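You operate a simulated robot arm through the tools that you are given. There is no shell and no other tool. Be economical: measure what you need, move in short steps, check, and stop when the job is done.

Carry out the task below with a simulated robot arm. There is one attempt and no reset: what you move stays moved.

## Task
Put things in order on the top of the plank rack. At the end: the beige joist offcut stands on top of the grey wash tub; the green bracket clip stands where the beige joist offcut stood; the orange bracket clip stands where the green bracket clip stood; the yellow pad stands where the orange bracket clip stood; whatever was shut is shut again. Leave all else as you found it, and nothing knocked over.

It is judged by the outcome, as a careful person would: the job done as asked, and still so three seconds after it is handed in. It fails if anything else is knocked over, pushed out of place, dropped, spilled or broken.

## Robot
A 6-joint arm with a two-finger parallel gripper, fixed in place. Base frame: the origin is at the foot of the arm, x ahead of it, y to its left, z up; the work surface is at about z = 800. Readings come in mm, rad, newtons and seconds.
With the tool pointing down near the work surface it reaches from about 240 to 640 mm from the base axis. Its first joint turns from -1.152 to 1.152 rad. Payload 2.7 kg.
The TCP is the grasp point between the finger pads, 23 mm short of the fingertips. In the tool frame z runs along the fingers and y along their closing line. Largest opening 94 mm; finger width 38, thickness 10; the body of the gripper, 54 by 96 mm, starts 39 mm behind the TCP.
Orientation is told as [roll, pitch, yaw] about the base's x, y, z axes, in that order, counted from this pose: with the fingers straight down and closing along the base's y, the tool's x points along the base's -x, its y along +y and its z along -z.

## Interface
- The arm moves only by the tool drive_tool. Its argument "targets" is a list of rows, each a list of 7 numbers: the turn, a rotation vector about the tool's x, y, z in units of 4 degrees (1.0 is 4 degrees), then the shift along the tool's x, y, z in units of 30 mm (1.0 is 30 mm), then the gripper command, from -1 (shut) to 1 (fully open), values between in proportion. In form: [[wx, wy, wz, tx, ty, tz, jaw], ...]. A call has 1 to 8 rows; each row shifts and turns the commanded pose from where the row before left it, along the tool's axes as they then stand. A call with a number of a shift or a turn outside -1 to 1 is refused whole. Each row takes 0.2 s and may step no farther than 50 mm and 0.15 rad from the row before; otherwise, or with a gripper value out of range, the whole call is refused. A pose out of reach is approached as far as the arm can. The call stops where the force on the tool passes 40 N (or 10 N more than at its start, if that is more) or the arm is blocked; 0.2 s more then pass. The fingers move at their own pace (about 45 mm/s each) and stop on an object; they squeeze with about 29 N. The grip force told is the motor's: it shows also when the fingers shut on nothing. Time passes only in rows, and 0.2 s behind the last, so rows that do not move let the fingers close. The reply holds the time, the measured pose of the TCP, the force on the tool along the base axes, the opening and the grip force, in the units named above and with some noise.
- Cameras (640 x 400 px; columns grow to the right, rows downward): "scene" is fixed at [92, -445.2, 1393.8]; the picture's right is [0.59, -0.81, 0.00], its down [-0.56, -0.40, -0.73] and it looks along [0.59, 0.43, -0.69] (base axes); focal length 236 px, centre (320, 200). "wrist" rides on the gripper at [-39, 0, -44] in the tool frame; the picture's right is [0.00, -1.00, 0.00], its down [0.97, 0.00, -0.24] and it looks along [0.24, 0.00, 0.97] (tool axes); focal length 218 px, centre (320, 200). There is no depth. A picture from a camera that has moved, and an enlarged one, comes with that camera's place and axes in the base frame and with its lens. The place of the scene camera against the robot may be out by one fixed shift of up to 12 mm in any direction.
- get_image(camera): a new picture of that camera. No time passes.
- close_up(camera, box): a new picture of the part [left, top, right, bottom] of that camera's present view, enlarged. No time passes.
- job_done(): hands the job in; it is judged then, once.

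Go step by step. Nothing tells you positions but the pictures and the camera data: compare them with the known pose of the tool, close in by small moves and look again before you grip or let go. The budget is 120 turns and 76 pictures, counting those below and the enlarged ones. Unless the task says otherwise, let go and move clear before handing in, and close with one line.

The tools are called after "Emit:" by a JSON object that holds its "api" and its "payload". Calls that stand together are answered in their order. drive_tool: Moves the arm, as the interface text tells. Its arguments: {"type":"object","properties":{"targets":{"type":"array"}},"required":["targets"]} The other tools are called the same way: get_image (camera) takes a picture; close_up (camera, box) takes an enlarged picture of a part of a camera's view; job_done () hands the job in.

At the start:

```text
t: 0.0
eef_pos: [299.6, -158.1, 1213.7]
tcp_rot: [0.0, 0.0, 0.0]
force: [-0.9, 0.5, 0.1]
opening: 94.1
gripper_force: 0.0
```

scene: 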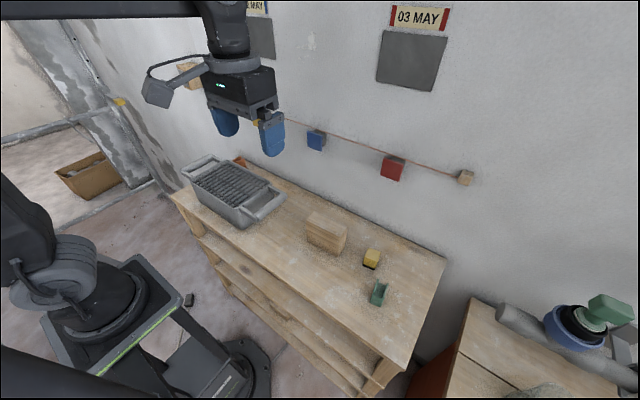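
wrist: 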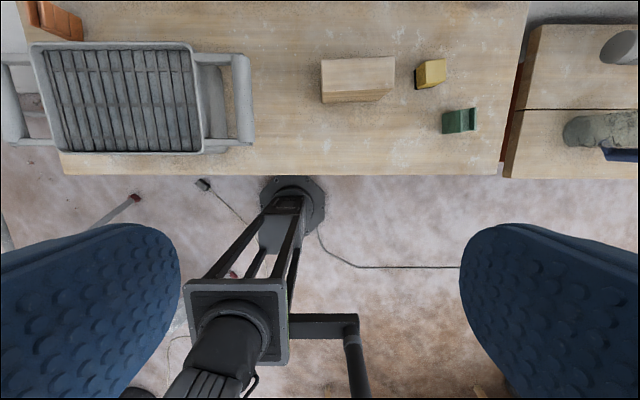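

I see the rack with the tub on the left, joist, yellow pad and green clip to the right, and something orange behind the tub. I'll look closer first.

Emit:
{"api": "close_up", "payload": {"camera": "scene", "box": [160, 140, 320, 240]}}

Emit:
{"api": "close_up", "payload": {"camera": "scene", "box": [290, 200, 450, 320]}}

Emit:
{"api": "close_up", "payload": {"camera": "wrist", "box": [0, 0, 260, 180]}}

Emit:
{"api": "close_up", "payload": {"camera": "wrist", "box": [300, 30, 520, 180]}}

```text
4.00 times, centred on (240, 190) of scene
camera zoom: at [92.0, -445.2, 1393.8], right [0.59, -0.81, 0.0], down [-0.56, -0.4, -0.73], along [0.59, 0.43, -0.69], focal length 943 px, centre (640, 240)
```

zoom: 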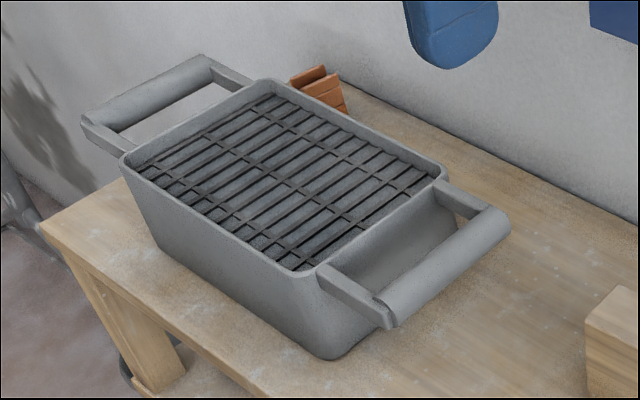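

```text
3.33 times, centred on (370, 260) of scene
camera zoom: at [92.0, -445.2, 1393.8], right [0.59, -0.81, 0.0], down [-0.56, -0.4, -0.73], along [0.59, 0.43, -0.69], focal length 786 px, centre (153, 0)
```

zoom: 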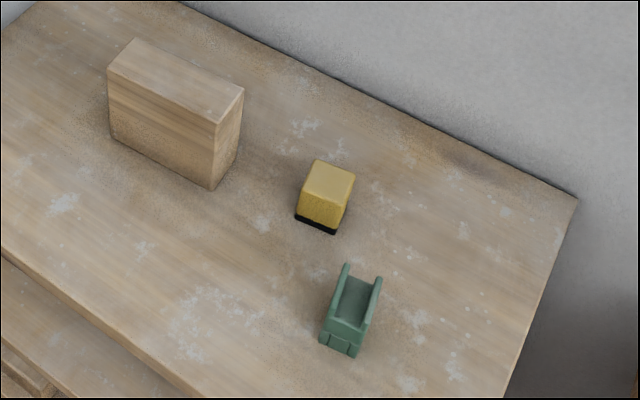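

```text
2.22 times, centred on (130, 90) of wrist
camera zoom: at [340.0, -157.7, 1257.0], right [0.0, -1.0, 0.0], down [-0.97, 0.0, 0.24], along [-0.24, 0.0, -0.97], focal length 485 px, centre (742, 444)
```

zoom: 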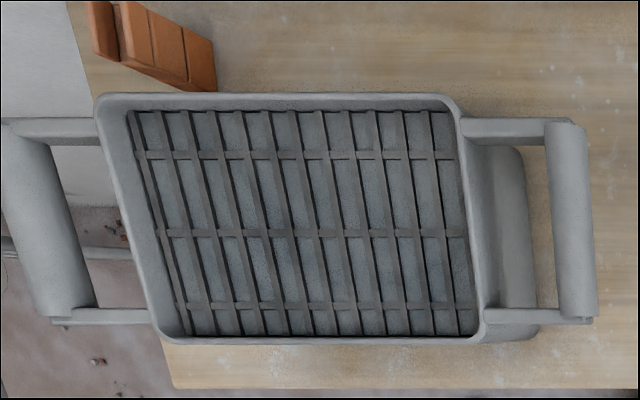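

```text
2.67 times, centred on (410, 105) of wrist
camera zoom: at [340.0, -157.7, 1257.0], right [0.0, -1.0, 0.0], down [-0.97, 0.0, 0.24], along [-0.24, 0.0, -0.97], focal length 582 px, centre (80, 453)
```

zoom: 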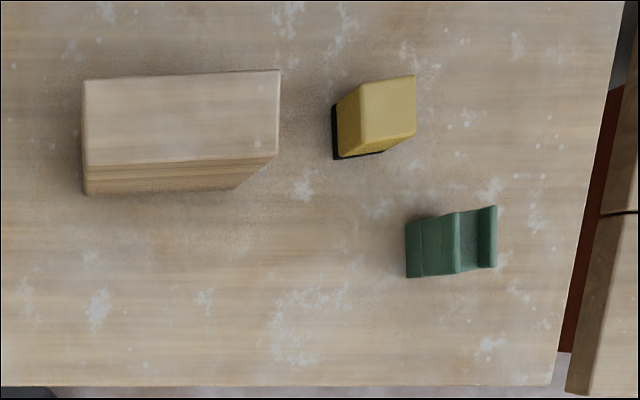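

Nothing looks shut or lidded apart from the tub's grate. I put the joist at about x 420–466, y −160 to −270, roughly 95 mm high. I'll move over the tub and look at the orange clip behind it.

Emit:
{"api": "drive_tool", "payload": {"targets": [[0, 0, 0, -0.5, 1, 0, 1], [0, 0, 0, -0.5, 1, 0, 1], [0, 0, 0, -0.5, 1, 0, 1], [0, 0, 0, -0.5, 1, 0, 1], [0, 0, 0, -0.5, 1, 0, 1], [0, 0, 0, -0.5, 1, 0, 1], [0, 0, 0, -0.5, 1, 0, 1], [0, 0, 0, -0.5, 1, 0, 1]]}}

Emit:
{"api": "drive_tool", "payload": {"targets": [[0, 0, 0, 0, 1, 0.5, 1], [0, 0, 0, 0, 1, 0.5, 1], [0, 0, 0, 0, 1, 0.5, 1], [0, 0, 0, 0, 1, 0.5, 1]]}}

Emit:
{"api": "get_image", "payload": {"camera": "wrist"}}

```text
t: 1.8
eef_pos: [421.7, 82.5, 1212.2]
tcp_rot: [0.0, 0.0, 0.0]
force: [-0.5, 1.6, 0.6]
opening: 94.1
gripper_force: 0.0
```

```text
t: 2.8
eef_pos: [419.3, 201.9, 1155.0]
tcp_rot: [0.0, -0.001, 0.0]
force: [-1.0, 0.8, -0.4]
opening: 94.0
gripper_force: 0.1
```

```text
69 pictures are left
camera wrist: at [459.4, 201.6, 1198.4], right [0.0, -1.0, 0.0], down [-0.97, 0.0, 0.24], along [-0.24, 0.0, -0.97], focal length 218 px, centre (320, 200)
```

wrist: 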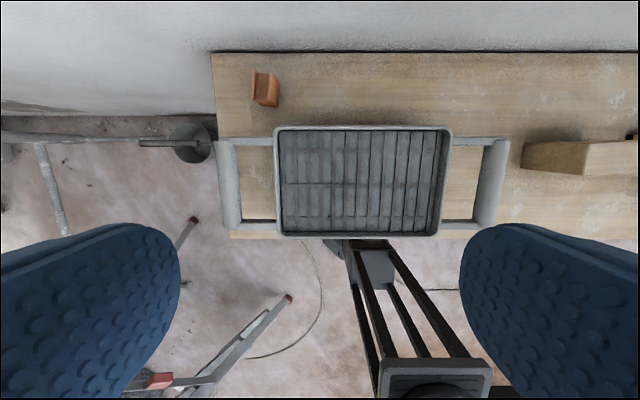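

Emit:
{"api": "close_up", "payload": {"camera": "wrist", "box": [200, 40, 360, 140]}}

Emit:
{"api": "close_up", "payload": {"camera": "wrist", "box": [200, 100, 520, 260]}}

Emit:
{"api": "close_up", "payload": {"camera": "scene", "box": [210, 140, 290, 190]}}

```text
4.00 times, centred on (280, 90) of wrist
camera zoom: at [459.4, 201.6, 1198.4], right [0.0, -1.0, 0.0], down [-0.97, 0.0, 0.24], along [-0.24, 0.0, -0.97], focal length 873 px, centre (480, 640)
```

zoom: 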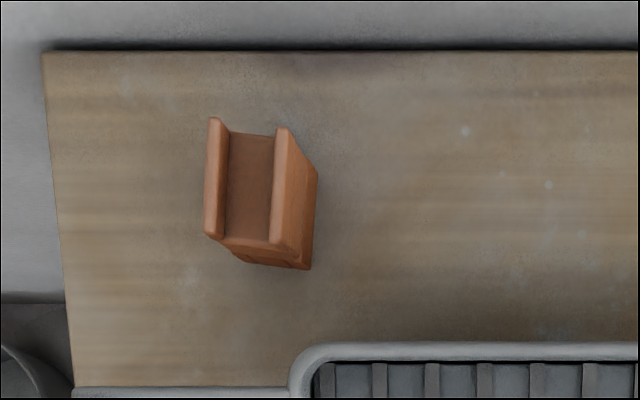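

```text
2.00 times, centred on (360, 180) of wrist
camera zoom: at [459.4, 201.6, 1198.4], right [0.0, -1.0, 0.0], down [-0.97, 0.0, 0.24], along [-0.24, 0.0, -0.97], focal length 436 px, centre (240, 240)
```

zoom: 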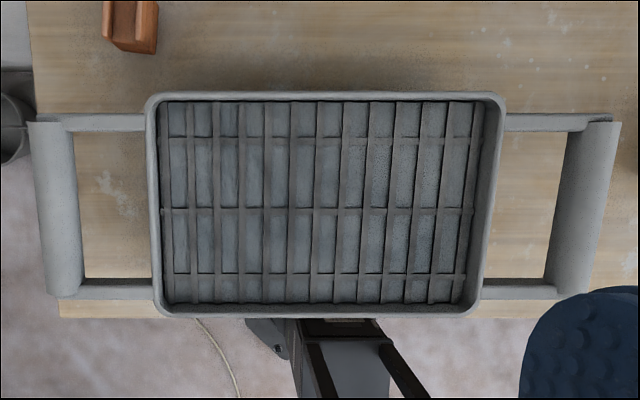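

```text
8.00 times, centred on (250, 165) of scene
camera zoom: at [92.0, -445.2, 1393.8], right [0.59, -0.81, 0.0], down [-0.56, -0.4, -0.73], along [0.59, 0.43, -0.69], focal length 1886 px, centre (880, 480)
```

zoom: 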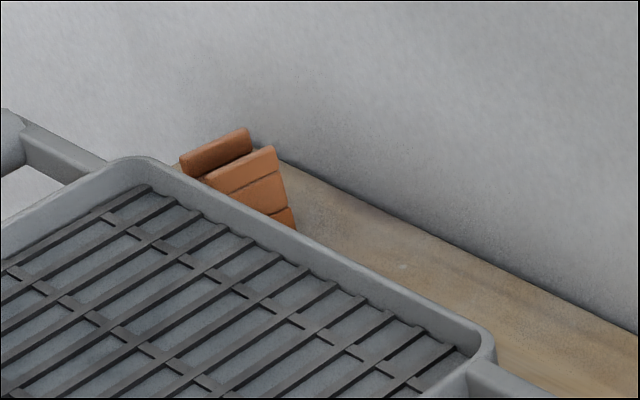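

The orange clip is an upright U-channel at about (542, 288), 50 mm high. The tub rim is at z≈893, with a grate about 16 mm below it. Now I'll go to the joist, translating first.

Emit:
{"api": "drive_tool", "payload": {"targets": [[0, 0, 0, 0, -1, 0, 1], [0, 0, 0, 0, -1, 0, 1], [0, 0, 0, 0, -1, 0, 1], [0, 0, 0, 0, -1, 0, 1], [0, 0, 0, 0, -1, 0, 1], [0, 0, 0, 0, -1, 0, 1], [0, 0, 0, 0, -1, 0, 1], [0, 0, 0, 0, -1, 0, 1]]}}

Emit:
{"api": "drive_tool", "payload": {"targets": [[0, 0, 0, 0, -1, 0.6, 1], [0, 0, 0, 0, -1, 0.6, 1], [0, 0, 0, 0, -1, 0.6, 1], [0, 0, 0, 0, -1, 0.6, 1], [0, 0, 0, 0, -1, 0.6, 1], [0, 0, 0, 0, -0.9, 0.6, 1]]}}

Emit:
{"api": "get_image", "payload": {"camera": "wrist"}}

Emit:
{"api": "get_image", "payload": {"camera": "scene"}}

```text
t: 4.6
eef_pos: [419.2, -38.1, 1152.9]
tcp_rot: [0.001, -0.002, -0.001]
force: [-0.1, -0.2, 0.2]
opening: 94.3
gripper_force: 0.2
```

```text
t: 6.0
eef_pos: [421.5, -213.4, 1045.3]
tcp_rot: [0.001, 0.0, -0.001]
force: [0.0, 0.1, -0.3]
opening: 94.0
gripper_force: 0.1
```

```text
65 pictures are left
camera wrist: at [460.7, -213.4, 1088.0], right [0.0, -1.0, 0.0], down [-0.97, 0.0, 0.24], along [-0.24, 0.0, -0.97], focal length 218 px, centre (320, 200)
```

wrist: 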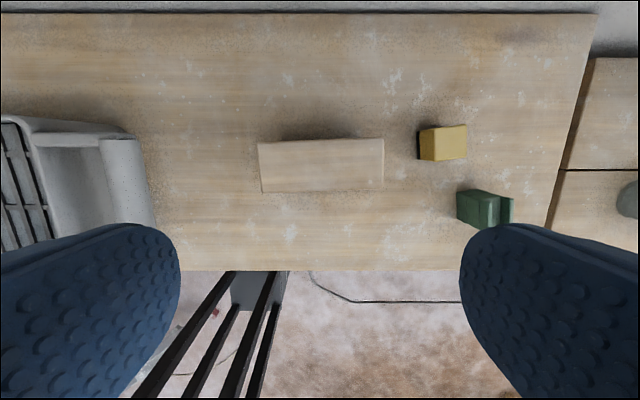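

```text
64 pictures are left
```

scene: 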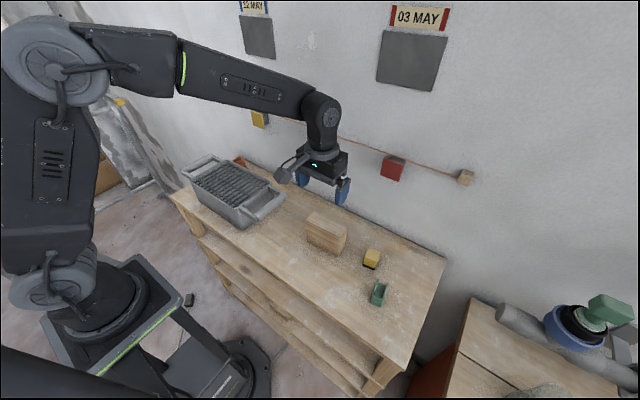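

Emit:
{"api": "close_up", "payload": {"camera": "scene", "box": [260, 80, 380, 220]}}

Emit:
{"api": "close_up", "payload": {"camera": "wrist", "box": [230, 110, 530, 240]}}

```text
2.86 times, centred on (320, 150) of scene
camera zoom: at [92.0, -445.2, 1393.8], right [0.59, -0.81, 0.0], down [-0.56, -0.4, -0.73], along [0.59, 0.43, -0.69], focal length 674 px, centre (320, 343)
```

zoom: 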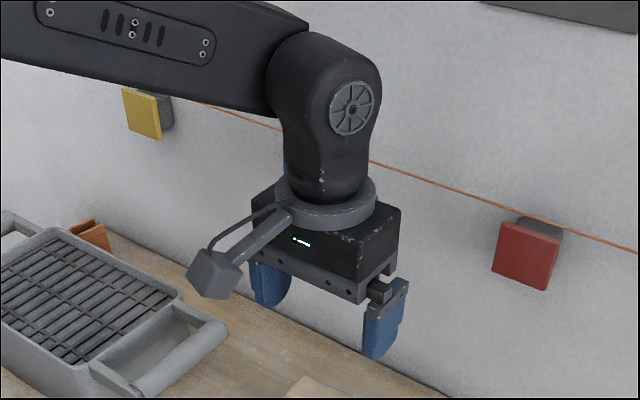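

```text
2.13 times, centred on (380, 175) of wrist
camera zoom: at [460.7, -213.4, 1088.0], right [0.0, -1.0, 0.0], down [-0.97, 0.0, 0.24], along [-0.24, 0.0, -0.97], focal length 466 px, centre (192, 253)
```

zoom: 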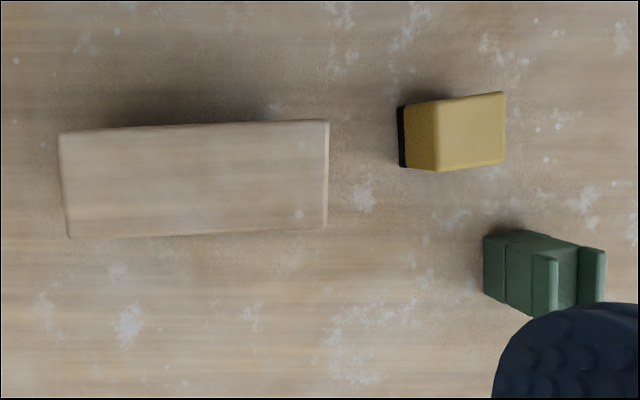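

The joist's top is centred at (443, −215), 44×108 mm, yaw +2.5°. Yellow is at about (461, −357) and green about (381, −415), both gripped closing along y. I'll turn the tool +92.5° for the joist, rotating in place up high.

Emit:
{"api": "drive_tool", "payload": {"targets": [[0, 0, 0, -0.72, 0, 0, 1], [0, 0, -1, 0, 0, 0, 1], [0, 0, -1, 0, 0, 0, 1], [0, 0, -1, 0, 0, 0, 1], [0, 0, -1, 0, 0, 0, 1], [0, 0, -1, 0, 0, 0, 1], [0, 0, -1, 0, 0, 0, 1], [0, 0, -1, 0, 0, 0, 1]]}}

Emit:
{"api": "drive_tool", "payload": {"targets": [[0, 0, -1, 0, 0, 0, 1], [0, 0, -1, 0, 0, 0, 1], [0, 0, -1, 0, 0, 0, 1], [0, 0, -1, 0, 0, 0, 1], [0, 0, -1, 0, 0, 0, 1], [0, 0, -1, 0, 0, 0, 1], [0, 0, -1, 0, 0, 0, 1], [0, 0, -1, 0, 0, 0, 1]]}}

Emit:
{"api": "drive_tool", "payload": {"targets": [[0, 0, -1, 0, 0, 0, 1], [0, 0, -1, 0, 0, 0, 1], [0, 0, -1, 0, 0, 0, 1], [0, 0, -1, 0, 0, 0, 1], [0, 0, -1, 0, 0, 0, 1], [0, 0, -1, 0, 0, 0, 1], [0, 0, -1, 0, 0, 0, 1], [0, 0, -1, 0, 0, 0, 1]]}}

Emit:
{"api": "get_image", "payload": {"camera": "wrist"}}

```text
t: 7.8
eef_pos: [441.5, -215.4, 1044.6]
tcp_rot: [0.0, 0.0, 0.491]
force: [-0.1, 0.7, -0.4]
opening: 94.0
gripper_force: 0.0
```

```text
t: 9.6
eef_pos: [441.3, -215.8, 1046.0]
tcp_rot: [0.001, 0.0, 1.05]
force: [-0.1, 0.3, -0.5]
opening: 94.0
gripper_force: 0.1
```

```text
t: 11.4
eef_pos: [441.2, -214.4, 1044.2]
tcp_rot: [-0.001, -0.001, 1.609]
force: [-0.2, 1.2, 0.8]
opening: 94.5
gripper_force: 0.0
```

```text
61 pictures are left
camera wrist: at [440.9, -175.7, 1089.0], right [1.0, 0.04, 0.0], down [0.04, -0.97, 0.24], along [0.01, -0.24, -0.97], focal length 218 px, centre (320, 200)
```

wrist: 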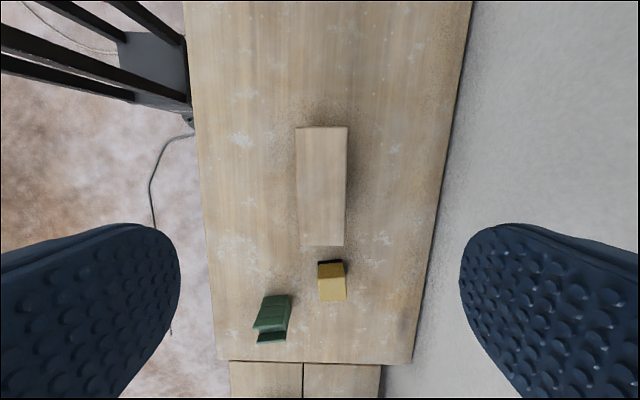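

The yaw matches and the joist is centred between the fingers. I'll descend and grip.

Emit:
{"api": "drive_tool", "payload": {"targets": [[0, 0, 0, 0, 0, 1, 1], [0, 0, 0, 0, 0, 1, 1], [0, 0, 0, 0, 0, 1, 1], [0, 0, 0, 0, 0, 1, 1], [0, 0, 0, 0, 0, 1, 1], [0, 0, 0, 0, 0, 0.8, 1]]}}

Emit:
{"api": "drive_tool", "payload": {"targets": [[0, 0, 0, 0, 0, 0, -1], [0, 0, 0, 0, 0, 0, -1], [0, 0, 0, 0, 0, 0, -1], [0, 0, 0, 0, 0, 0, -1], [0, 0, 0, 0, 0, 0, -1]]}}

Emit:
{"api": "drive_tool", "payload": {"targets": [[0, 0, 0, 0, 0, -0.5, -1], [0, 0, 0, 0, 0, -0.5, -1]]}}

Emit:
{"api": "get_image", "payload": {"camera": "wrist"}}

Emit:
{"api": "get_image", "payload": {"camera": "scene"}}

```text
t: 12.8
eef_pos: [443.2, -215.5, 870.2]
tcp_rot: [0.002, 0.0, 1.604]
force: [0.4, -0.7, 0.2]
opening: 93.9
gripper_force: 0.0
```

```text
t: 14.0
eef_pos: [443.1, -216.0, 871.2]
tcp_rot: [0.0, 0.001, 1.607]
force: [0.6, 0.0, 0.6]
opening: 44.8
gripper_force: 28.3
```

```text
t: 14.6
eef_pos: [441.7, -215.6, 901.7]
tcp_rot: [0.0, -0.002, 1.605]
force: [0.3, 0.3, -2.2]
opening: 44.7
gripper_force: 28.9
```

```text
60 pictures are left
camera wrist: at [441.6, -176.1, 946.2], right [1.0, 0.03, 0.0], down [0.03, -0.97, 0.24], along [0.01, -0.24, -0.97], focal length 218 px, centre (320, 200)
```

wrist: 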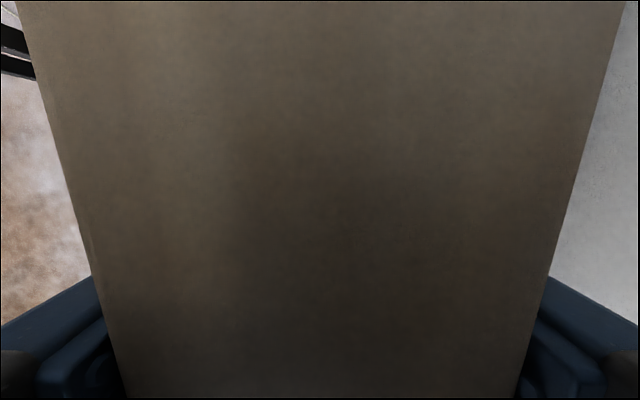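

```text
59 pictures are left
```

scene: 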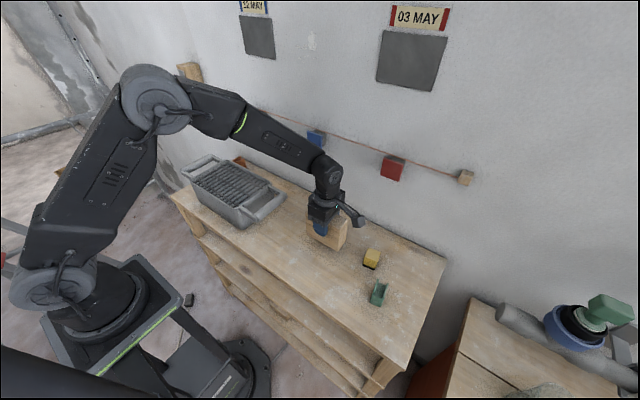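

The joist is held, opening 44.7 mm, with its bottom 70 mm below the TCP. I'll lift it and carry it over the tub centre at about (404, 136).

Emit:
{"api": "drive_tool", "payload": {"targets": [[0, 0, 0, 0, 0, -1, -1], [0, 0, 0, 0, 0, -1, -1], [0, 0, 0, 0, 0, -1, -1], [0, 0, 0, 0, 0, -1, -1]]}}

Emit:
{"api": "drive_tool", "payload": {"targets": [[0, 0, 0, -1, 0.07, 0, -1], [0, 0, 0, -1, 0.07, 0, -1], [0, 0, 0, -1, 0.07, 0, -1], [0, 0, 0, -1, 0.07, 0, -1], [0, 0, 0, -1, 0.07, 0, -1], [0, 0, 0, -1, 0.07, 0, -1]]}}

Emit:
{"api": "drive_tool", "payload": {"targets": [[0, 0, 0, -1, 0.07, 0, -1], [0, 0, 0, -1, 0.07, 0, -1], [0, 0, 0, -1, 0.07, 0, -1], [0, 0, 0, -1, 0.07, 0, -1], [0, 0, 0, -1, 0.07, 0, -1], [0, 0, 0, -0.77, 0.05, 0, -1]]}}

Emit:
{"api": "get_image", "payload": {"camera": "scene"}}

```text
t: 15.6
eef_pos: [442.4, -215.3, 1022.5]
tcp_rot: [0.0, 0.002, 1.605]
force: [-0.3, 0.0, -2.2]
opening: 44.7
gripper_force: 29.2
```

```text
t: 17.0
eef_pos: [423.6, -37.3, 1020.2]
tcp_rot: [-0.001, 0.0, 1.606]
force: [-0.2, 0.0, -2.5]
opening: 44.9
gripper_force: 29.6
```

```text
t: 18.4
eef_pos: [404.3, 133.8, 1021.6]
tcp_rot: [-0.001, 0.001, 1.606]
force: [-0.1, 0.7, -2.3]
opening: 44.9
gripper_force: 28.4
```

```text
58 pictures are left
```

scene: 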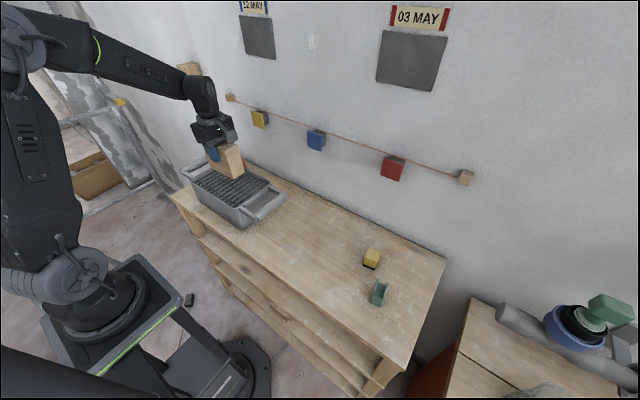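

The joist is over the tub centre. I'll descend to just above the grate, then feel for contact.

Emit:
{"api": "drive_tool", "payload": {"targets": [[0, 0, 0, 0, 0, 0.8, -1], [0, 0, 0, 0, 0, 0.8, -1], [0, 0, 0, 0, 0, 0.4, -1]]}}

Emit:
{"api": "drive_tool", "payload": {"targets": [[0, 0, 0, 0, 0, 0.1, -1], [0, 0, 0, 0, 0, 0.1, -1]]}}

Emit:
{"api": "close_up", "payload": {"camera": "scene", "box": [160, 100, 320, 240]}}

```text
t: 19.2
eef_pos: [404.1, 135.6, 959.6]
tcp_rot: [0.0, -0.003, 1.604]
force: [-0.1, 0.0, -1.3]
opening: 44.6
gripper_force: 29.2
```

```text
t: 19.8
eef_pos: [404.7, 136.7, 957.4]
tcp_rot: [-0.002, 0.001, 1.607]
force: [-6.8, -3.1, 24.1]
opening: 44.5
gripper_force: 29.3
```

```text
2.86 times, centred on (240, 170) of scene
camera zoom: at [91.5, -445.4, 1393.7], right [0.59, -0.81, 0.0], down [-0.56, -0.4, -0.73], along [0.59, 0.43, -0.69], focal length 674 px, centre (549, 286)
```

zoom: 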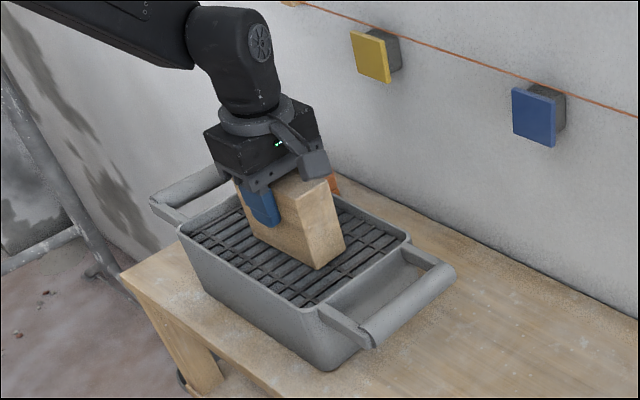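

Contact at TCP z≈958 with a steady upward force, so the joist is on the grate. I'll relieve the pressure slightly, release and look.

Emit:
{"api": "drive_tool", "payload": {"targets": [[0, 0, 0, 0, 0, -0.09, -1], [0, 0, 0, 0, 0, 0, -0.2], [0, 0, 0, 0, 0, 0, 0.3], [0, 0, 0, 0, 0, 0, 1], [0, 0, 0, 0, 0, 0, 1], [0, 0, 0, 0, 0, 0, 1]]}}

Emit:
{"api": "drive_tool", "payload": {"targets": [[0, 0, 0, 0, 0, -0.5, 1], [0, 0, 0, 0, 0, -1, 1], [0, 0, 0, 0, 0, -1, 1], [0, 0, 0, 0, 0, -1, 1]]}}

Emit:
{"api": "close_up", "payload": {"camera": "scene", "box": [160, 100, 320, 240]}}

Emit:
{"api": "get_image", "payload": {"camera": "wrist"}}

```text
t: 21.2
eef_pos: [405.5, 135.9, 958.3]
tcp_rot: [0.0, -0.001, 1.606]
force: [0.1, -0.8, -0.5]
opening: 93.7
gripper_force: 0.1
```

```text
t: 22.2
eef_pos: [403.5, 134.7, 1060.1]
tcp_rot: [0.0, 0.0, 1.608]
force: [0.3, -0.1, 0.3]
opening: 94.0
gripper_force: 0.1
```

```text
2.86 times, centred on (240, 170) of scene
camera zoom: at [92.0, -445.2, 1393.8], right [0.59, -0.81, 0.0], down [-0.56, -0.4, -0.73], along [0.59, 0.43, -0.69], focal length 674 px, centre (549, 286)
```

zoom: 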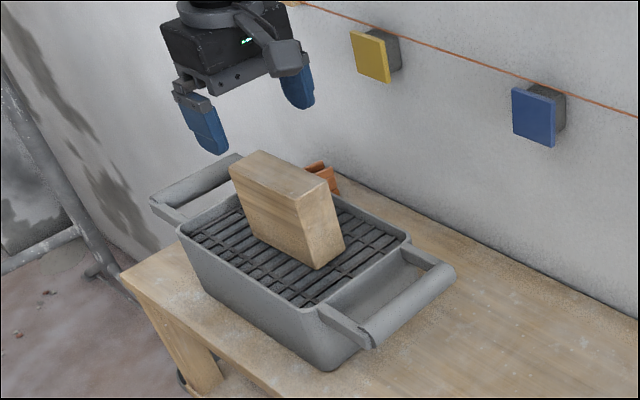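

```text
55 pictures are left
camera wrist: at [403.0, 174.4, 1105.8], right [1.0, 0.03, 0.0], down [0.03, -0.97, 0.24], along [0.01, -0.24, -0.97], focal length 218 px, centre (320, 200)
```

wrist: 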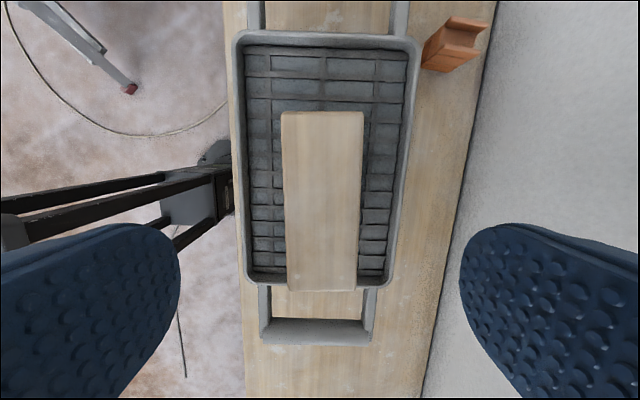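

The joist stands stably on the grate. I'll turn back to yaw 0, then go to the green clip.

Emit:
{"api": "drive_tool", "payload": {"targets": [[0, 0, 1, 0, 0, -1, 1], [0, 0, 1, 0, 0, 0, 1], [0, 0, 1, 0, 0, 0, 1], [0, 0, 1, 0, 0, 0, 1], [0, 0, 1, 0, 0, 0, 1], [0, 0, 1, 0, 0, 0, 1], [0, 0, 1, 0, 0, 0, 1], [0, 0, 1, 0, 0, 0, 1]]}}

Emit:
{"api": "drive_tool", "payload": {"targets": [[0, 0, 1, 0, 0, 0, 1], [0, 0, 1, 0, 0, 0, 1], [0, 0, 1, 0, 0, 0, 1], [0, 0, 1, 0, 0, 0, 1], [0, 0, 1, 0, 0, 0, 1], [0, 0, 1, 0, 0, 0, 1], [0, 0, 1, 0, 0, 0, 1], [0, 0, 1, 0, 0, 0, 1]]}}

Emit:
{"api": "drive_tool", "payload": {"targets": [[0, 0, 1, 0, 0, 0, 1], [0, 0, 1, 0, 0, 0, 1], [0, 0, 1, 0, 0, 0, 1], [0, 0, 1, 0, 0, 0, 1], [0, 0, 1, 0, 0, 0, 1], [0, 0, 1, 0, 0, 0, 1], [0, 0, 1, 0, 0, 0, 1]]}}

Emit:
{"api": "drive_tool", "payload": {"targets": [[0, 0, 0, 0.1, -1, 0, 1], [0, 0, 0, 0.1, -1, 0, 1], [0, 0, 0, 0.1, -1, 0, 1], [0, 0, 0, 0.1, -1, 0, 1], [0, 0, 0, 0.1, -1, 0, 1], [0, 0, 0, 0.1, -1, 0, 1], [0, 0, 0, 0.1, -1, 0, 1], [0, 0, 0, 0.1, -1, 0, 1]]}}

Emit:
{"api": "drive_tool", "payload": {"targets": [[0, 0, 0, 0.1, -1, 0, 1], [0, 0, 0, 0.1, -1, 0, 1], [0, 0, 0, 0.1, -1, 0, 1], [0, 0, 0, 0.1, -1, 0, 1], [0, 0, 0, 0.1, -1, 0, 1], [0, 0, 0, 0.1, -1, 0.2, 1], [0, 0, 0, 0.1, -1, 0.5, 1], [0, 0, 0, 0.1, -1, 0.5, 1]]}}

Emit:
{"api": "get_image", "payload": {"camera": "wrist"}}

```text
t: 24.0
eef_pos: [405.3, 134.4, 1092.4]
tcp_rot: [0.0, 0.002, 1.045]
force: [-0.1, -0.2, 0.5]
opening: 93.9
gripper_force: 0.1
```

```text
t: 25.8
eef_pos: [405.6, 136.7, 1092.2]
tcp_rot: [-0.001, 0.0, 0.485]
force: [0.5, -0.2, -0.1]
opening: 94.2
gripper_force: 0.0
```

```text
t: 27.4
eef_pos: [404.3, 138.1, 1092.2]
tcp_rot: [0.0, -0.001, 0.001]
force: [-0.1, 0.2, -0.3]
opening: 94.2
gripper_force: 0.2
```

```text
t: 29.2
eef_pos: [381.0, -102.1, 1092.9]
tcp_rot: [0.001, 0.001, -0.001]
force: [-0.1, 0.0, -0.8]
opening: 94.1
gripper_force: 0.1
```

```text
t: 31.0
eef_pos: [357.2, -343.7, 1057.2]
tcp_rot: [0.001, 0.0, 0.0]
force: [-0.1, -0.2, 0.2]
opening: 93.9
gripper_force: 0.1
```

```text
54 pictures are left
camera wrist: at [396.4, -343.4, 1100.8], right [0.0, -1.0, 0.0], down [-0.97, 0.0, 0.24], along [-0.24, 0.0, -0.97], focal length 218 px, centre (320, 200)
```

wrist: 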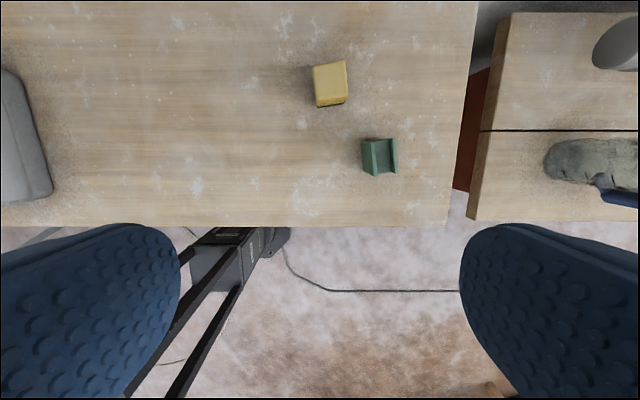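

Emit:
{"api": "close_up", "payload": {"camera": "wrist", "box": [290, 40, 430, 190]}}

```text
2.67 times, centred on (360, 115) of wrist
camera zoom: at [396.4, -343.4, 1100.8], right [0.0, -1.0, 0.0], down [-0.97, 0.0, 0.24], along [-0.24, 0.0, -0.97], focal length 582 px, centre (213, 427)
```

zoom: 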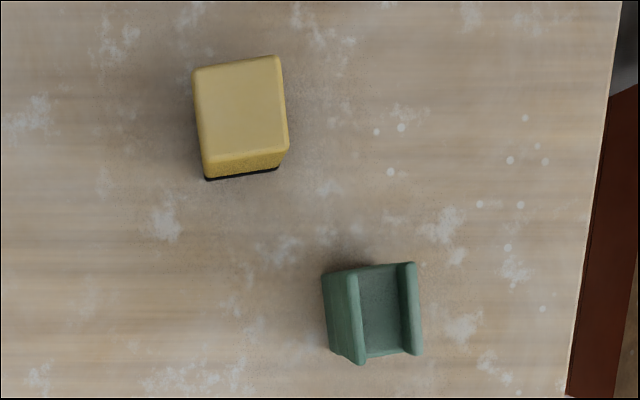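

The green clip is centred at about (384, −416), yaw about +8.5°. Yellow is at about (464, −355), yaw about +9°. I'll align over green and lower partway.

Emit:
{"api": "drive_tool", "payload": {"targets": [[0, 0, 0, -0.3, -0.8, 0, 1], [0, 0, 0, -0.3, -0.8, 0, 1], [0, 0, 0, -0.28, -0.82, 0, 1], [0, 0, -1, 0, 0, 0, 1], [0, 0, -1, 0, 0, 0.8, 1], [0, 0, -0.1, 0, 0, 1, 1], [0, 0, 0, 0, 0, 1, 1]]}}

Emit:
{"api": "get_image", "payload": {"camera": "wrist"}}

```text
t: 32.6
eef_pos: [383.1, -415.4, 973.2]
tcp_rot: [0.002, 0.0, 0.146]
force: [-0.5, 0.1, -0.7]
opening: 94.0
gripper_force: 0.2
```

```text
52 pictures are left
camera wrist: at [423.0, -409.0, 1016.4], right [0.15, -0.99, 0.0], down [-0.96, -0.14, 0.24], along [-0.24, -0.04, -0.97], focal length 218 px, centre (320, 200)
```

wrist: 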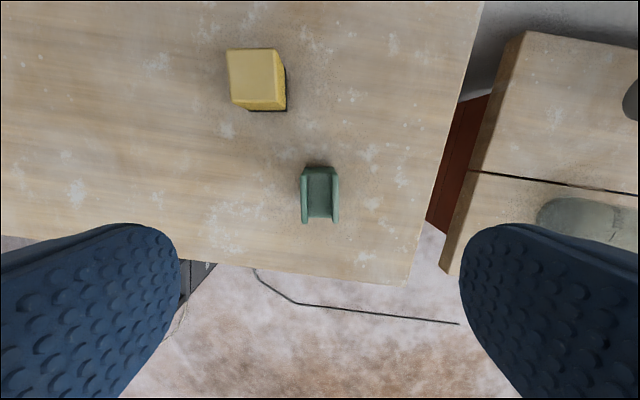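

The alignment is good. I'll descend to z≈830, grip and lift slightly.

Emit:
{"api": "drive_tool", "payload": {"targets": [[0, 0, 0, 0, 0, 1, 1], [0, 0, 0, 0, 0, 1, 1], [0, 0, 0, 0, 0, 1, 1], [0, 0, 0, 0, 0, 1, 1], [0, 0, 0, 0, 0, 0.73, 1]]}}

Emit:
{"api": "drive_tool", "payload": {"targets": [[0, 0, 0, 0, 0, 0, -1], [0, 0, 0, 0, 0, 0, -1], [0, 0, 0, 0, 0, 0, -1], [0, 0, 0, 0, 0, 0, -1], [0, 0, 0, 0, 0, 0, -1]]}}

Emit:
{"api": "drive_tool", "payload": {"targets": [[0, 0, 0, 0, 0, -0.5, -1], [0, 0, 0, 0, 0, -0.5, -1], [0, 0, 0, 0, 0, -1, -1]]}}

Emit:
{"api": "get_image", "payload": {"camera": "wrist"}}

Emit:
{"api": "close_up", "payload": {"camera": "scene", "box": [300, 180, 460, 320]}}

```text
t: 33.8
eef_pos: [384.6, -415.6, 830.5]
tcp_rot: [0.0, 0.0, 0.145]
force: [0.1, -0.4, -0.3]
opening: 94.2
gripper_force: 0.0
```

```text
t: 35.0
eef_pos: [383.9, -414.2, 829.8]
tcp_rot: [-0.001, 0.0, 0.145]
force: [0.3, -0.2, -0.4]
opening: 28.5
gripper_force: 28.8
```

```text
t: 35.8
eef_pos: [384.6, -416.3, 891.2]
tcp_rot: [0.0, 0.0, 0.147]
force: [-0.1, 0.2, 0.2]
opening: 27.8
gripper_force: 29.4
```

```text
51 pictures are left
camera wrist: at [424.5, -409.3, 935.3], right [0.15, -0.99, 0.0], down [-0.96, -0.14, 0.24], along [-0.24, -0.04, -0.97], focal length 218 px, centre (320, 200)
```

wrist: 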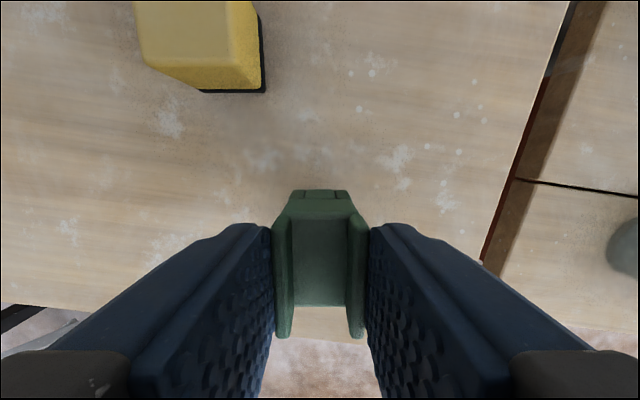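

```text
2.86 times, centred on (380, 250) of scene
camera zoom: at [92.0, -445.2, 1393.8], right [0.59, -0.81, 0.0], down [-0.56, -0.4, -0.73], along [0.59, 0.43, -0.69], focal length 674 px, centre (149, 57)
```

zoom: 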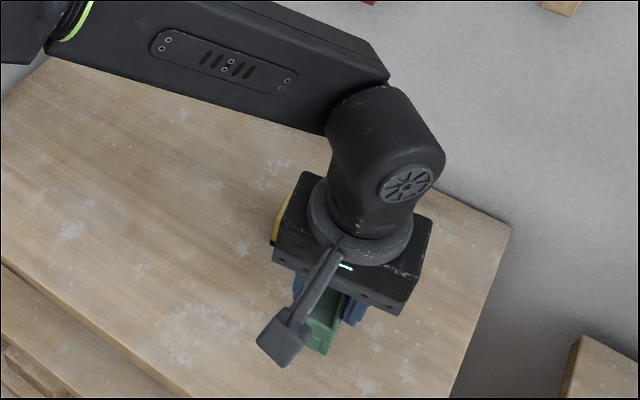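

Green is gripped, opening 28 mm. I'll carry it to the joist's old spot at (443, −215).

Emit:
{"api": "drive_tool", "payload": {"targets": [[0, 0, 0, 0, 0, -1, -1], [0, 0, 0, -0.415, 0.906, 0, -1], [0, 0, 0, -0.415, 0.906, 0, -1], [0, 0, 0, -0.415, 0.906, 0, -1], [0, 0, 0, -0.415, 0.906, 0, -1], [0, 0, 0, -0.415, 0.906, 0, -1], [0, 0, 0, -0.415, 0.906, 0, -1], [0, 0, 0, -0.415, 0.906, 0, -1]]}}

Emit:
{"api": "drive_tool", "payload": {"targets": [[0, 0, 0, 0, 0, 1, -1], [0, 0, 0, 0, 0, 1, -1], [0, 0, 0, 0, 0, 0.6, -1]]}}

```text
t: 37.6
eef_pos: [440.5, -214.6, 922.4]
tcp_rot: [-0.001, -0.001, 0.144]
force: [0.0, -0.2, 0.4]
opening: 27.8
gripper_force: 28.8
```

```text
t: 38.3
eef_pos: [445.3, -217.9, 867.7]
tcp_rot: [-0.008, -0.007, 0.149]
force: [-0.3, 0.0, 4.5]
opening: 27.9
gripper_force: 29.1
stopped in row 3: the force on the tool passed its limit (the readings are from after the stop); the commanded pose is now the measured one
```

Unexpected contact at z≈868; I'll look before doing anything.

Emit:
{"api": "get_image", "payload": {"camera": "wrist"}}

Emit:
{"api": "get_image", "payload": {"camera": "scene"}}

```text
49 pictures are left
camera wrist: at [483.4, -210.5, 911.0], right [0.15, -0.99, 0.01], down [-0.96, -0.14, 0.23], along [-0.23, -0.04, -0.97], focal length 218 px, centre (320, 200)
```

wrist: 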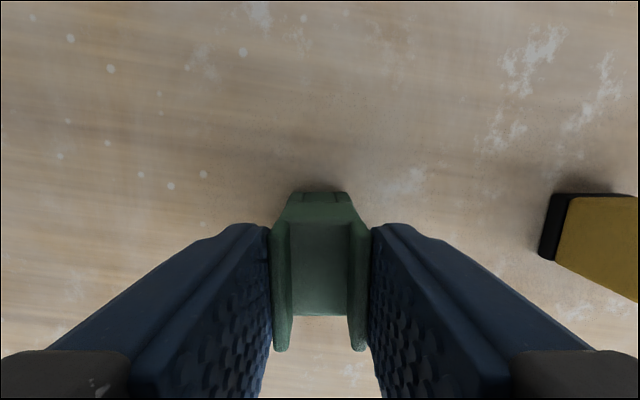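

```text
48 pictures are left
```

scene: 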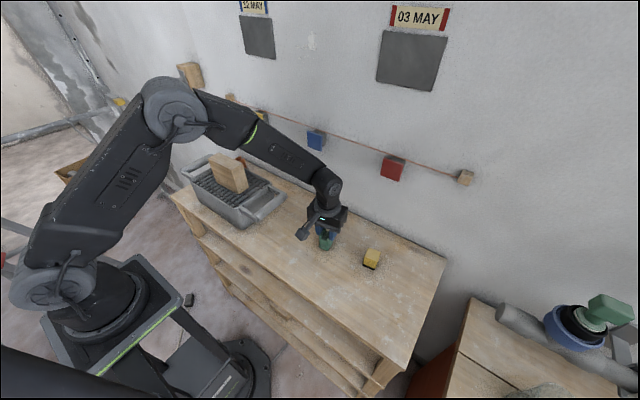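

Emit:
{"api": "close_up", "payload": {"camera": "scene", "box": [290, 190, 390, 260]}}

Emit:
{"api": "drive_tool", "payload": {"targets": [[0, 0, 0, 0, 0, 0, -1]]}}

```text
5.71 times, centred on (340, 225) of scene
camera zoom: at [91.9, -445.2, 1393.8], right [0.59, -0.81, 0.0], down [-0.56, -0.4, -0.73], along [0.59, 0.43, -0.69], focal length 1347 px, centre (206, 57)
```

zoom: 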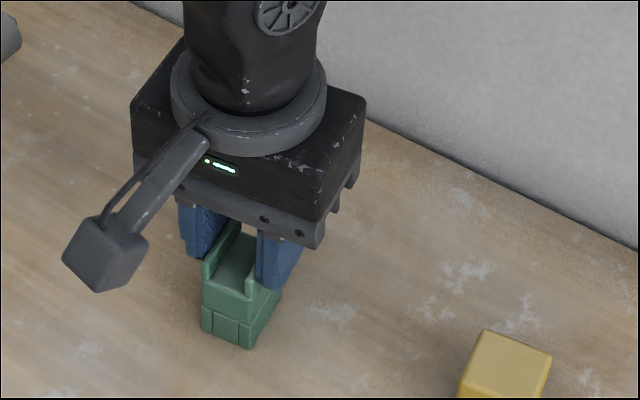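

```text
t: 38.7
eef_pos: [444.5, -218.0, 867.7]
tcp_rot: [-0.008, -0.009, 0.149]
force: [0.2, -1.2, 5.7]
opening: 27.8
gripper_force: 28.8
```

The clip's base appears to be touching the table: it either slid down in the fingers or is taller than I judged. It's upright at the right spot, so I'll release and measure it.

Emit:
{"api": "drive_tool", "payload": {"targets": [[0, 0, 0, 0, 0, 0, -0.3], [0, 0, 0, 0, 0, 0, 0], [0, 0, 0, 0, 0, 0, 0.5], [0, 0, 0, 0, 0, 0, 1], [0, 0, 0, 0, 0, 0, 1], [0, 0, 0, 0, 0, 0, 1]]}}

Emit:
{"api": "close_up", "payload": {"camera": "scene", "box": [290, 190, 390, 260]}}

Emit:
{"api": "get_image", "payload": {"camera": "wrist"}}

```text
t: 40.1
eef_pos: [443.2, -216.6, 866.8]
tcp_rot: [-0.007, -0.007, 0.148]
force: [-0.3, -0.3, -0.9]
opening: 93.9
gripper_force: 0.2
```

```text
5.71 times, centred on (340, 225) of scene
camera zoom: at [92.0, -445.2, 1393.8], right [0.59, -0.81, 0.0], down [-0.56, -0.4, -0.73], along [0.59, 0.43, -0.69], focal length 1347 px, centre (206, 57)
```

zoom: 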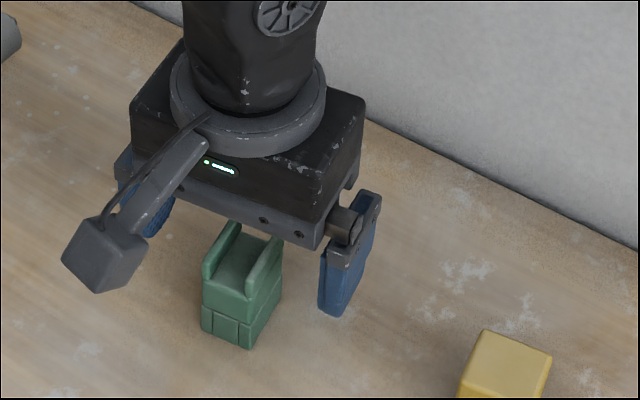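

```text
45 pictures are left
camera wrist: at [483.1, -210.4, 910.4], right [0.15, -0.99, 0.01], down [-0.96, -0.14, 0.23], along [-0.23, -0.04, -0.97], focal length 218 px, centre (320, 200)
```

wrist: 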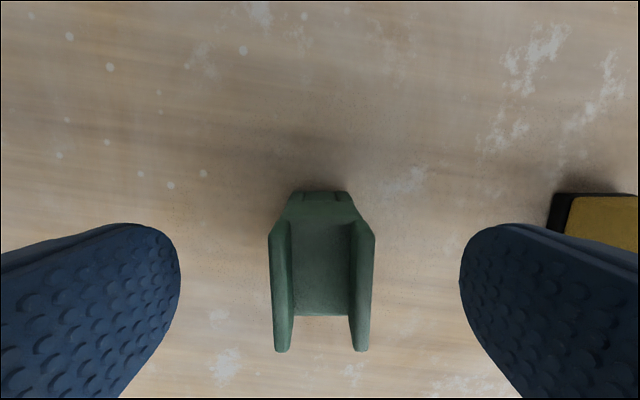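

Green stands upright at about (438, −217). It slid some 37 mm down the fingers during the lift, so the clips are slippery or tapered. I'll raise and study its shape and exact spot.

Emit:
{"api": "drive_tool", "payload": {"targets": [[0, 0, 0, 0, 0, -1, 1], [0, 0, 0, 0, 0, -1, 1], [0, 0, 0, 0, 0, -1, 1], [0, 0, 0, 0, 0, -1, 1], [0, 0, 0, 0, 0, -1, 1]]}}

Emit:
{"api": "close_up", "payload": {"camera": "wrist", "box": [250, 130, 390, 260]}}

Emit:
{"api": "close_up", "payload": {"camera": "scene", "box": [300, 210, 360, 260]}}

```text
t: 41.3
eef_pos: [439.9, -216.3, 1014.7]
tcp_rot: [-0.006, -0.006, 0.149]
force: [0.9, -0.2, 0.0]
opening: 94.0
gripper_force: 0.2
```

```text
3.08 times, centred on (320, 195) of wrist
camera zoom: at [479.6, -210.2, 1058.5], right [0.15, -0.99, 0.01], down [-0.96, -0.14, 0.23], along [-0.23, -0.04, -0.97], focal length 672 px, centre (320, 215)
```

zoom: 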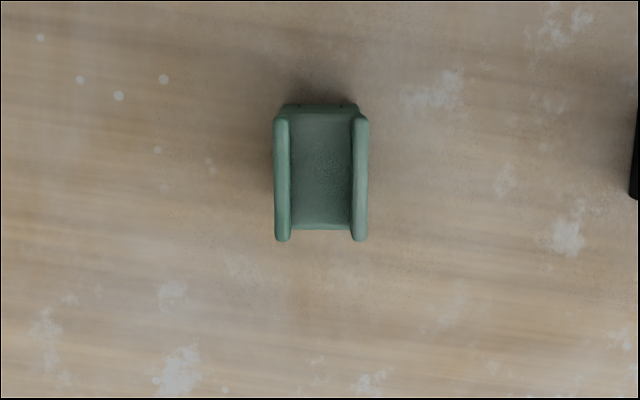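

```text
8.00 times, centred on (330, 235) of scene
camera zoom: at [92.0, -445.2, 1393.8], right [0.59, -0.81, 0.0], down [-0.56, -0.4, -0.73], along [0.59, 0.43, -0.69], focal length 1886 px, centre (240, -80)
```

zoom: 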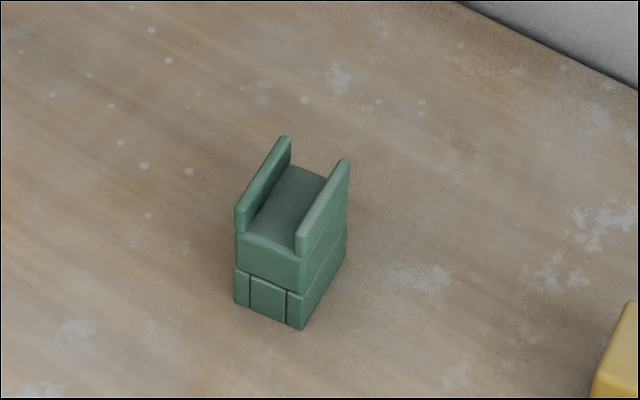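

Green is centred at about (441, −218), within 3 mm of the target and standing upright. Now I'll raise above the joist's height and travel to the orange clip.

Emit:
{"api": "drive_tool", "payload": {"targets": [[0, 0, 1, 0, 0, -1, 1], [0, 0, 1, 0, 0, -0.8, 1], [0, 0, 0.12, 0, 0, 0, 1], [0, 0, 0, -0.157, 1, 0, 1], [0, 0, 0, -0.157, 1, 0, 1], [0, 0, 0, -0.157, 1, 0, 1], [0, 0, 0, -0.157, 1, 0, 1], [0, 0, 0, -0.157, 1, 0, 1]]}}

Emit:
{"api": "drive_tool", "payload": {"targets": [[0, 0, 0, -0.157, 1, 0, 1], [0, 0, 0, -0.157, 1, 0, 1], [0, 0, 0, -0.157, 1, 0, 1], [0, 0, 0, -0.157, 1, 0, 1], [0, 0, 0, -0.157, 1, 0, 1], [0, 0, 0, -0.157, 1, 0, 1], [0, 0, 0, -0.157, 1, 0, 1], [0, 0, 0, -0.157, 1, 0, 1]]}}

Emit:
{"api": "drive_tool", "payload": {"targets": [[0, 0, 0, -0.157, 1, 0, 1], [0, 0, 0, -0.157, 1, 0, 1], [0, 0, 0, -0.157, 1, 0, 1], [0, 0, 0, -0.157, 0.8, 0, 1]]}}

Emit:
{"api": "close_up", "payload": {"camera": "wrist", "box": [220, 80, 420, 205]}}

```text
t: 43.1
eef_pos: [465.8, -65.1, 1069.4]
tcp_rot: [-0.005, -0.009, -0.001]
force: [-0.1, -0.7, 0.6]
opening: 94.2
gripper_force: 0.1
```

```text
t: 44.9
eef_pos: [504.7, 173.8, 1069.0]
tcp_rot: [-0.004, -0.008, 0.0]
force: [0.7, -0.7, 0.3]
opening: 94.0
gripper_force: 0.1
```

```text
t: 45.9
eef_pos: [524.1, 288.4, 1067.5]
tcp_rot: [-0.005, -0.008, -0.001]
force: [-0.4, 0.1, 0.3]
opening: 93.9
gripper_force: 0.0
```

```text
3.20 times, centred on (320, 142) of wrist
camera zoom: at [562.5, 288.7, 1112.5], right [0.0, -1.0, 0.01], down [-0.97, 0.0, 0.23], along [-0.23, -0.01, -0.97], focal length 698 px, centre (320, 384)
```

zoom: 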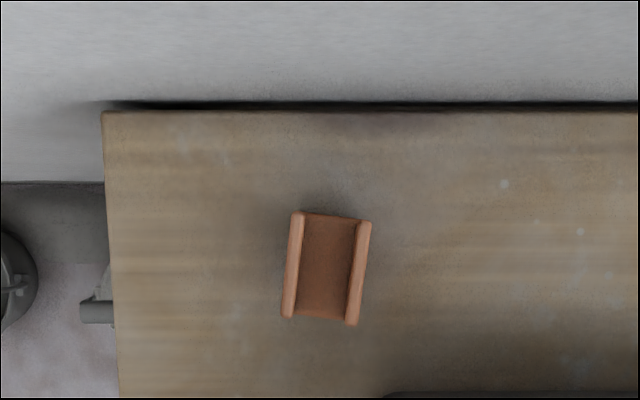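

Orange is centred at (544, 284), yaw about −6.3°. I'll align, fix the tiny tilt, descend and check before gripping.

Emit:
{"api": "drive_tool", "payload": {"targets": [[-0.07, 0.115, 0, -0.66, -0.14, 0, 1], [0, 0, 0.8, 0, 0, 0, 1], [0, 0, 0.78, 0, 0, 1, 1], [0, 0, 0, 0, 0, 1, 1], [0, 0, 0, 0, 0, 1, 1], [0, 0, 0, 0, 0, 1, 1]]}}

Emit:
{"api": "get_image", "payload": {"camera": "wrist"}}

Emit:
{"api": "get_image", "payload": {"camera": "scene"}}

```text
t: 47.3
eef_pos: [540.2, 285.1, 947.7]
tcp_rot: [0.001, 0.0, -0.11]
force: [0.3, 0.6, -1.1]
opening: 94.0
gripper_force: 0.0
```

```text
41 pictures are left
camera wrist: at [579.6, 281.1, 991.2], right [-0.11, -0.99, 0.0], down [-0.96, 0.11, 0.24], along [-0.24, 0.03, -0.97], focal length 218 px, centre (320, 200)
```

wrist: 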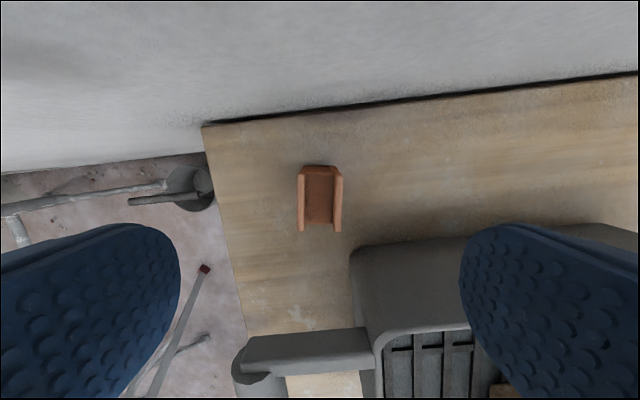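

```text
40 pictures are left
```

scene: 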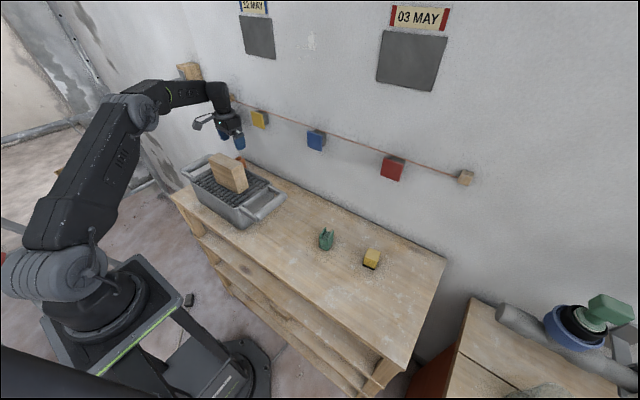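

Clear on all sides; I'll nudge 3 mm forward, descend and grip.

Emit:
{"api": "drive_tool", "payload": {"targets": [[0, 0, 0, -0.1, 0, 0.95, 1], [0, 0, 0, 0, 0, 1, 1], [0, 0, 0, 0, 0, 1, 1], [0, 0, 0, 0, 0, 0.6, 1], [0, 0, 0, 0, 0, 0.4, 1]]}}

Emit:
{"api": "drive_tool", "payload": {"targets": [[0, 0, 0, 0, 0, 0, -1], [0, 0, 0, 0, 0, 0, -1], [0, 0, 0, 0, 0, 0, -1], [0, 0, 0, 0, 0, 0, -1], [0, 0, 0, 0, 0, 0, -1], [0, 0, 0, 0, 0, 0, -1], [0, 0, 0, 0, 0, 0, -1]]}}

Emit:
{"api": "get_image", "payload": {"camera": "wrist"}}

Emit:
{"api": "drive_tool", "payload": {"targets": [[0, 0, 0, 0, 0, -0.15, -1], [0, 0, 0, 0, 0, -0.15, -1]]}}

Emit:
{"api": "get_image", "payload": {"camera": "wrist"}}

```text
t: 48.6
eef_pos: [546.7, 286.5, 840.4]
tcp_rot: [0.013, -0.011, -0.11]
force: [1.0, -4.8, 8.6]
opening: 94.2
gripper_force: 0.1
stopped in row 5: the force on the tool passed its limit (the readings are from after the stop); the commanded pose is now the measured one
```

```text
t: 50.2
eef_pos: [546.6, 288.6, 840.6]
tcp_rot: [0.012, -0.01, -0.11]
force: [7.7, -6.8, 22.8]
opening: 28.5
gripper_force: 29.3
```

```text
39 pictures are left
camera wrist: at [584.7, 283.7, 884.9], right [-0.11, -0.99, -0.01], down [-0.97, 0.1, 0.23], along [-0.23, 0.04, -0.97], focal length 218 px, centre (320, 200)
```

wrist: 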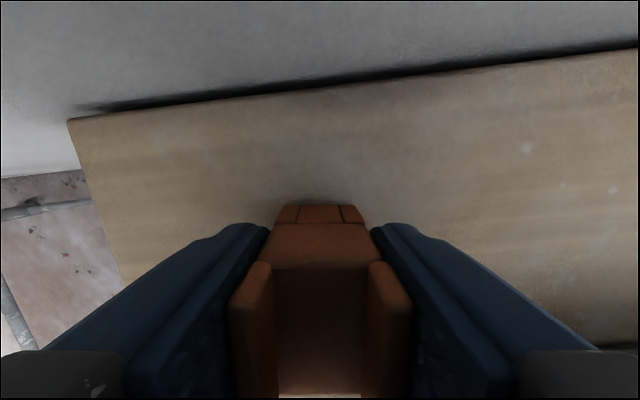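

```text
t: 50.8
eef_pos: [543.8, 288.8, 846.3]
tcp_rot: [0.011, -0.004, -0.109]
force: [-0.3, -0.2, 0.2]
opening: 28.4
gripper_force: 28.8
```

```text
38 pictures are left
camera wrist: at [583.1, 284.2, 889.5], right [-0.11, -0.99, -0.01], down [-0.97, 0.1, 0.24], along [-0.23, 0.03, -0.97], focal length 218 px, centre (320, 200)
```

wrist: 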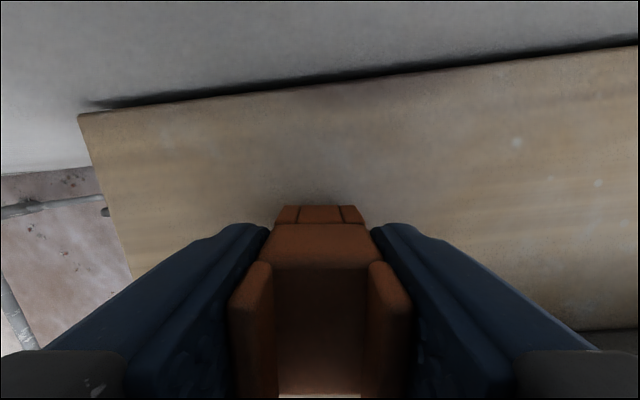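

Something touched at z≈840, probably the side boom on the tub handle; force is zero again after the small lift, and the clip is held. Checking the tub.

Emit:
{"api": "close_up", "payload": {"camera": "scene", "box": [160, 100, 320, 240]}}

```text
2.86 times, centred on (240, 170) of scene
camera zoom: at [92.0, -445.2, 1393.8], right [0.59, -0.81, 0.0], down [-0.56, -0.4, -0.73], along [0.59, 0.43, -0.69], focal length 674 px, centre (549, 286)
```

zoom: 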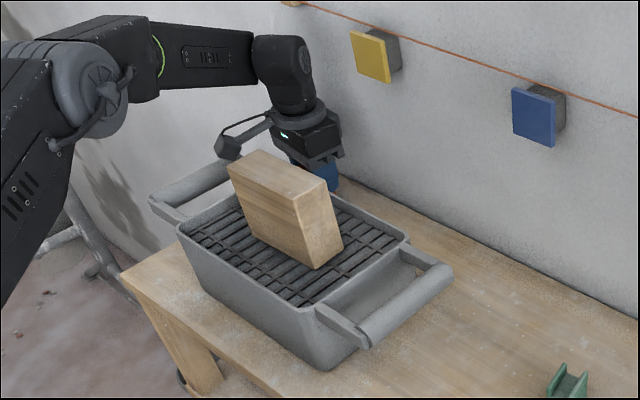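

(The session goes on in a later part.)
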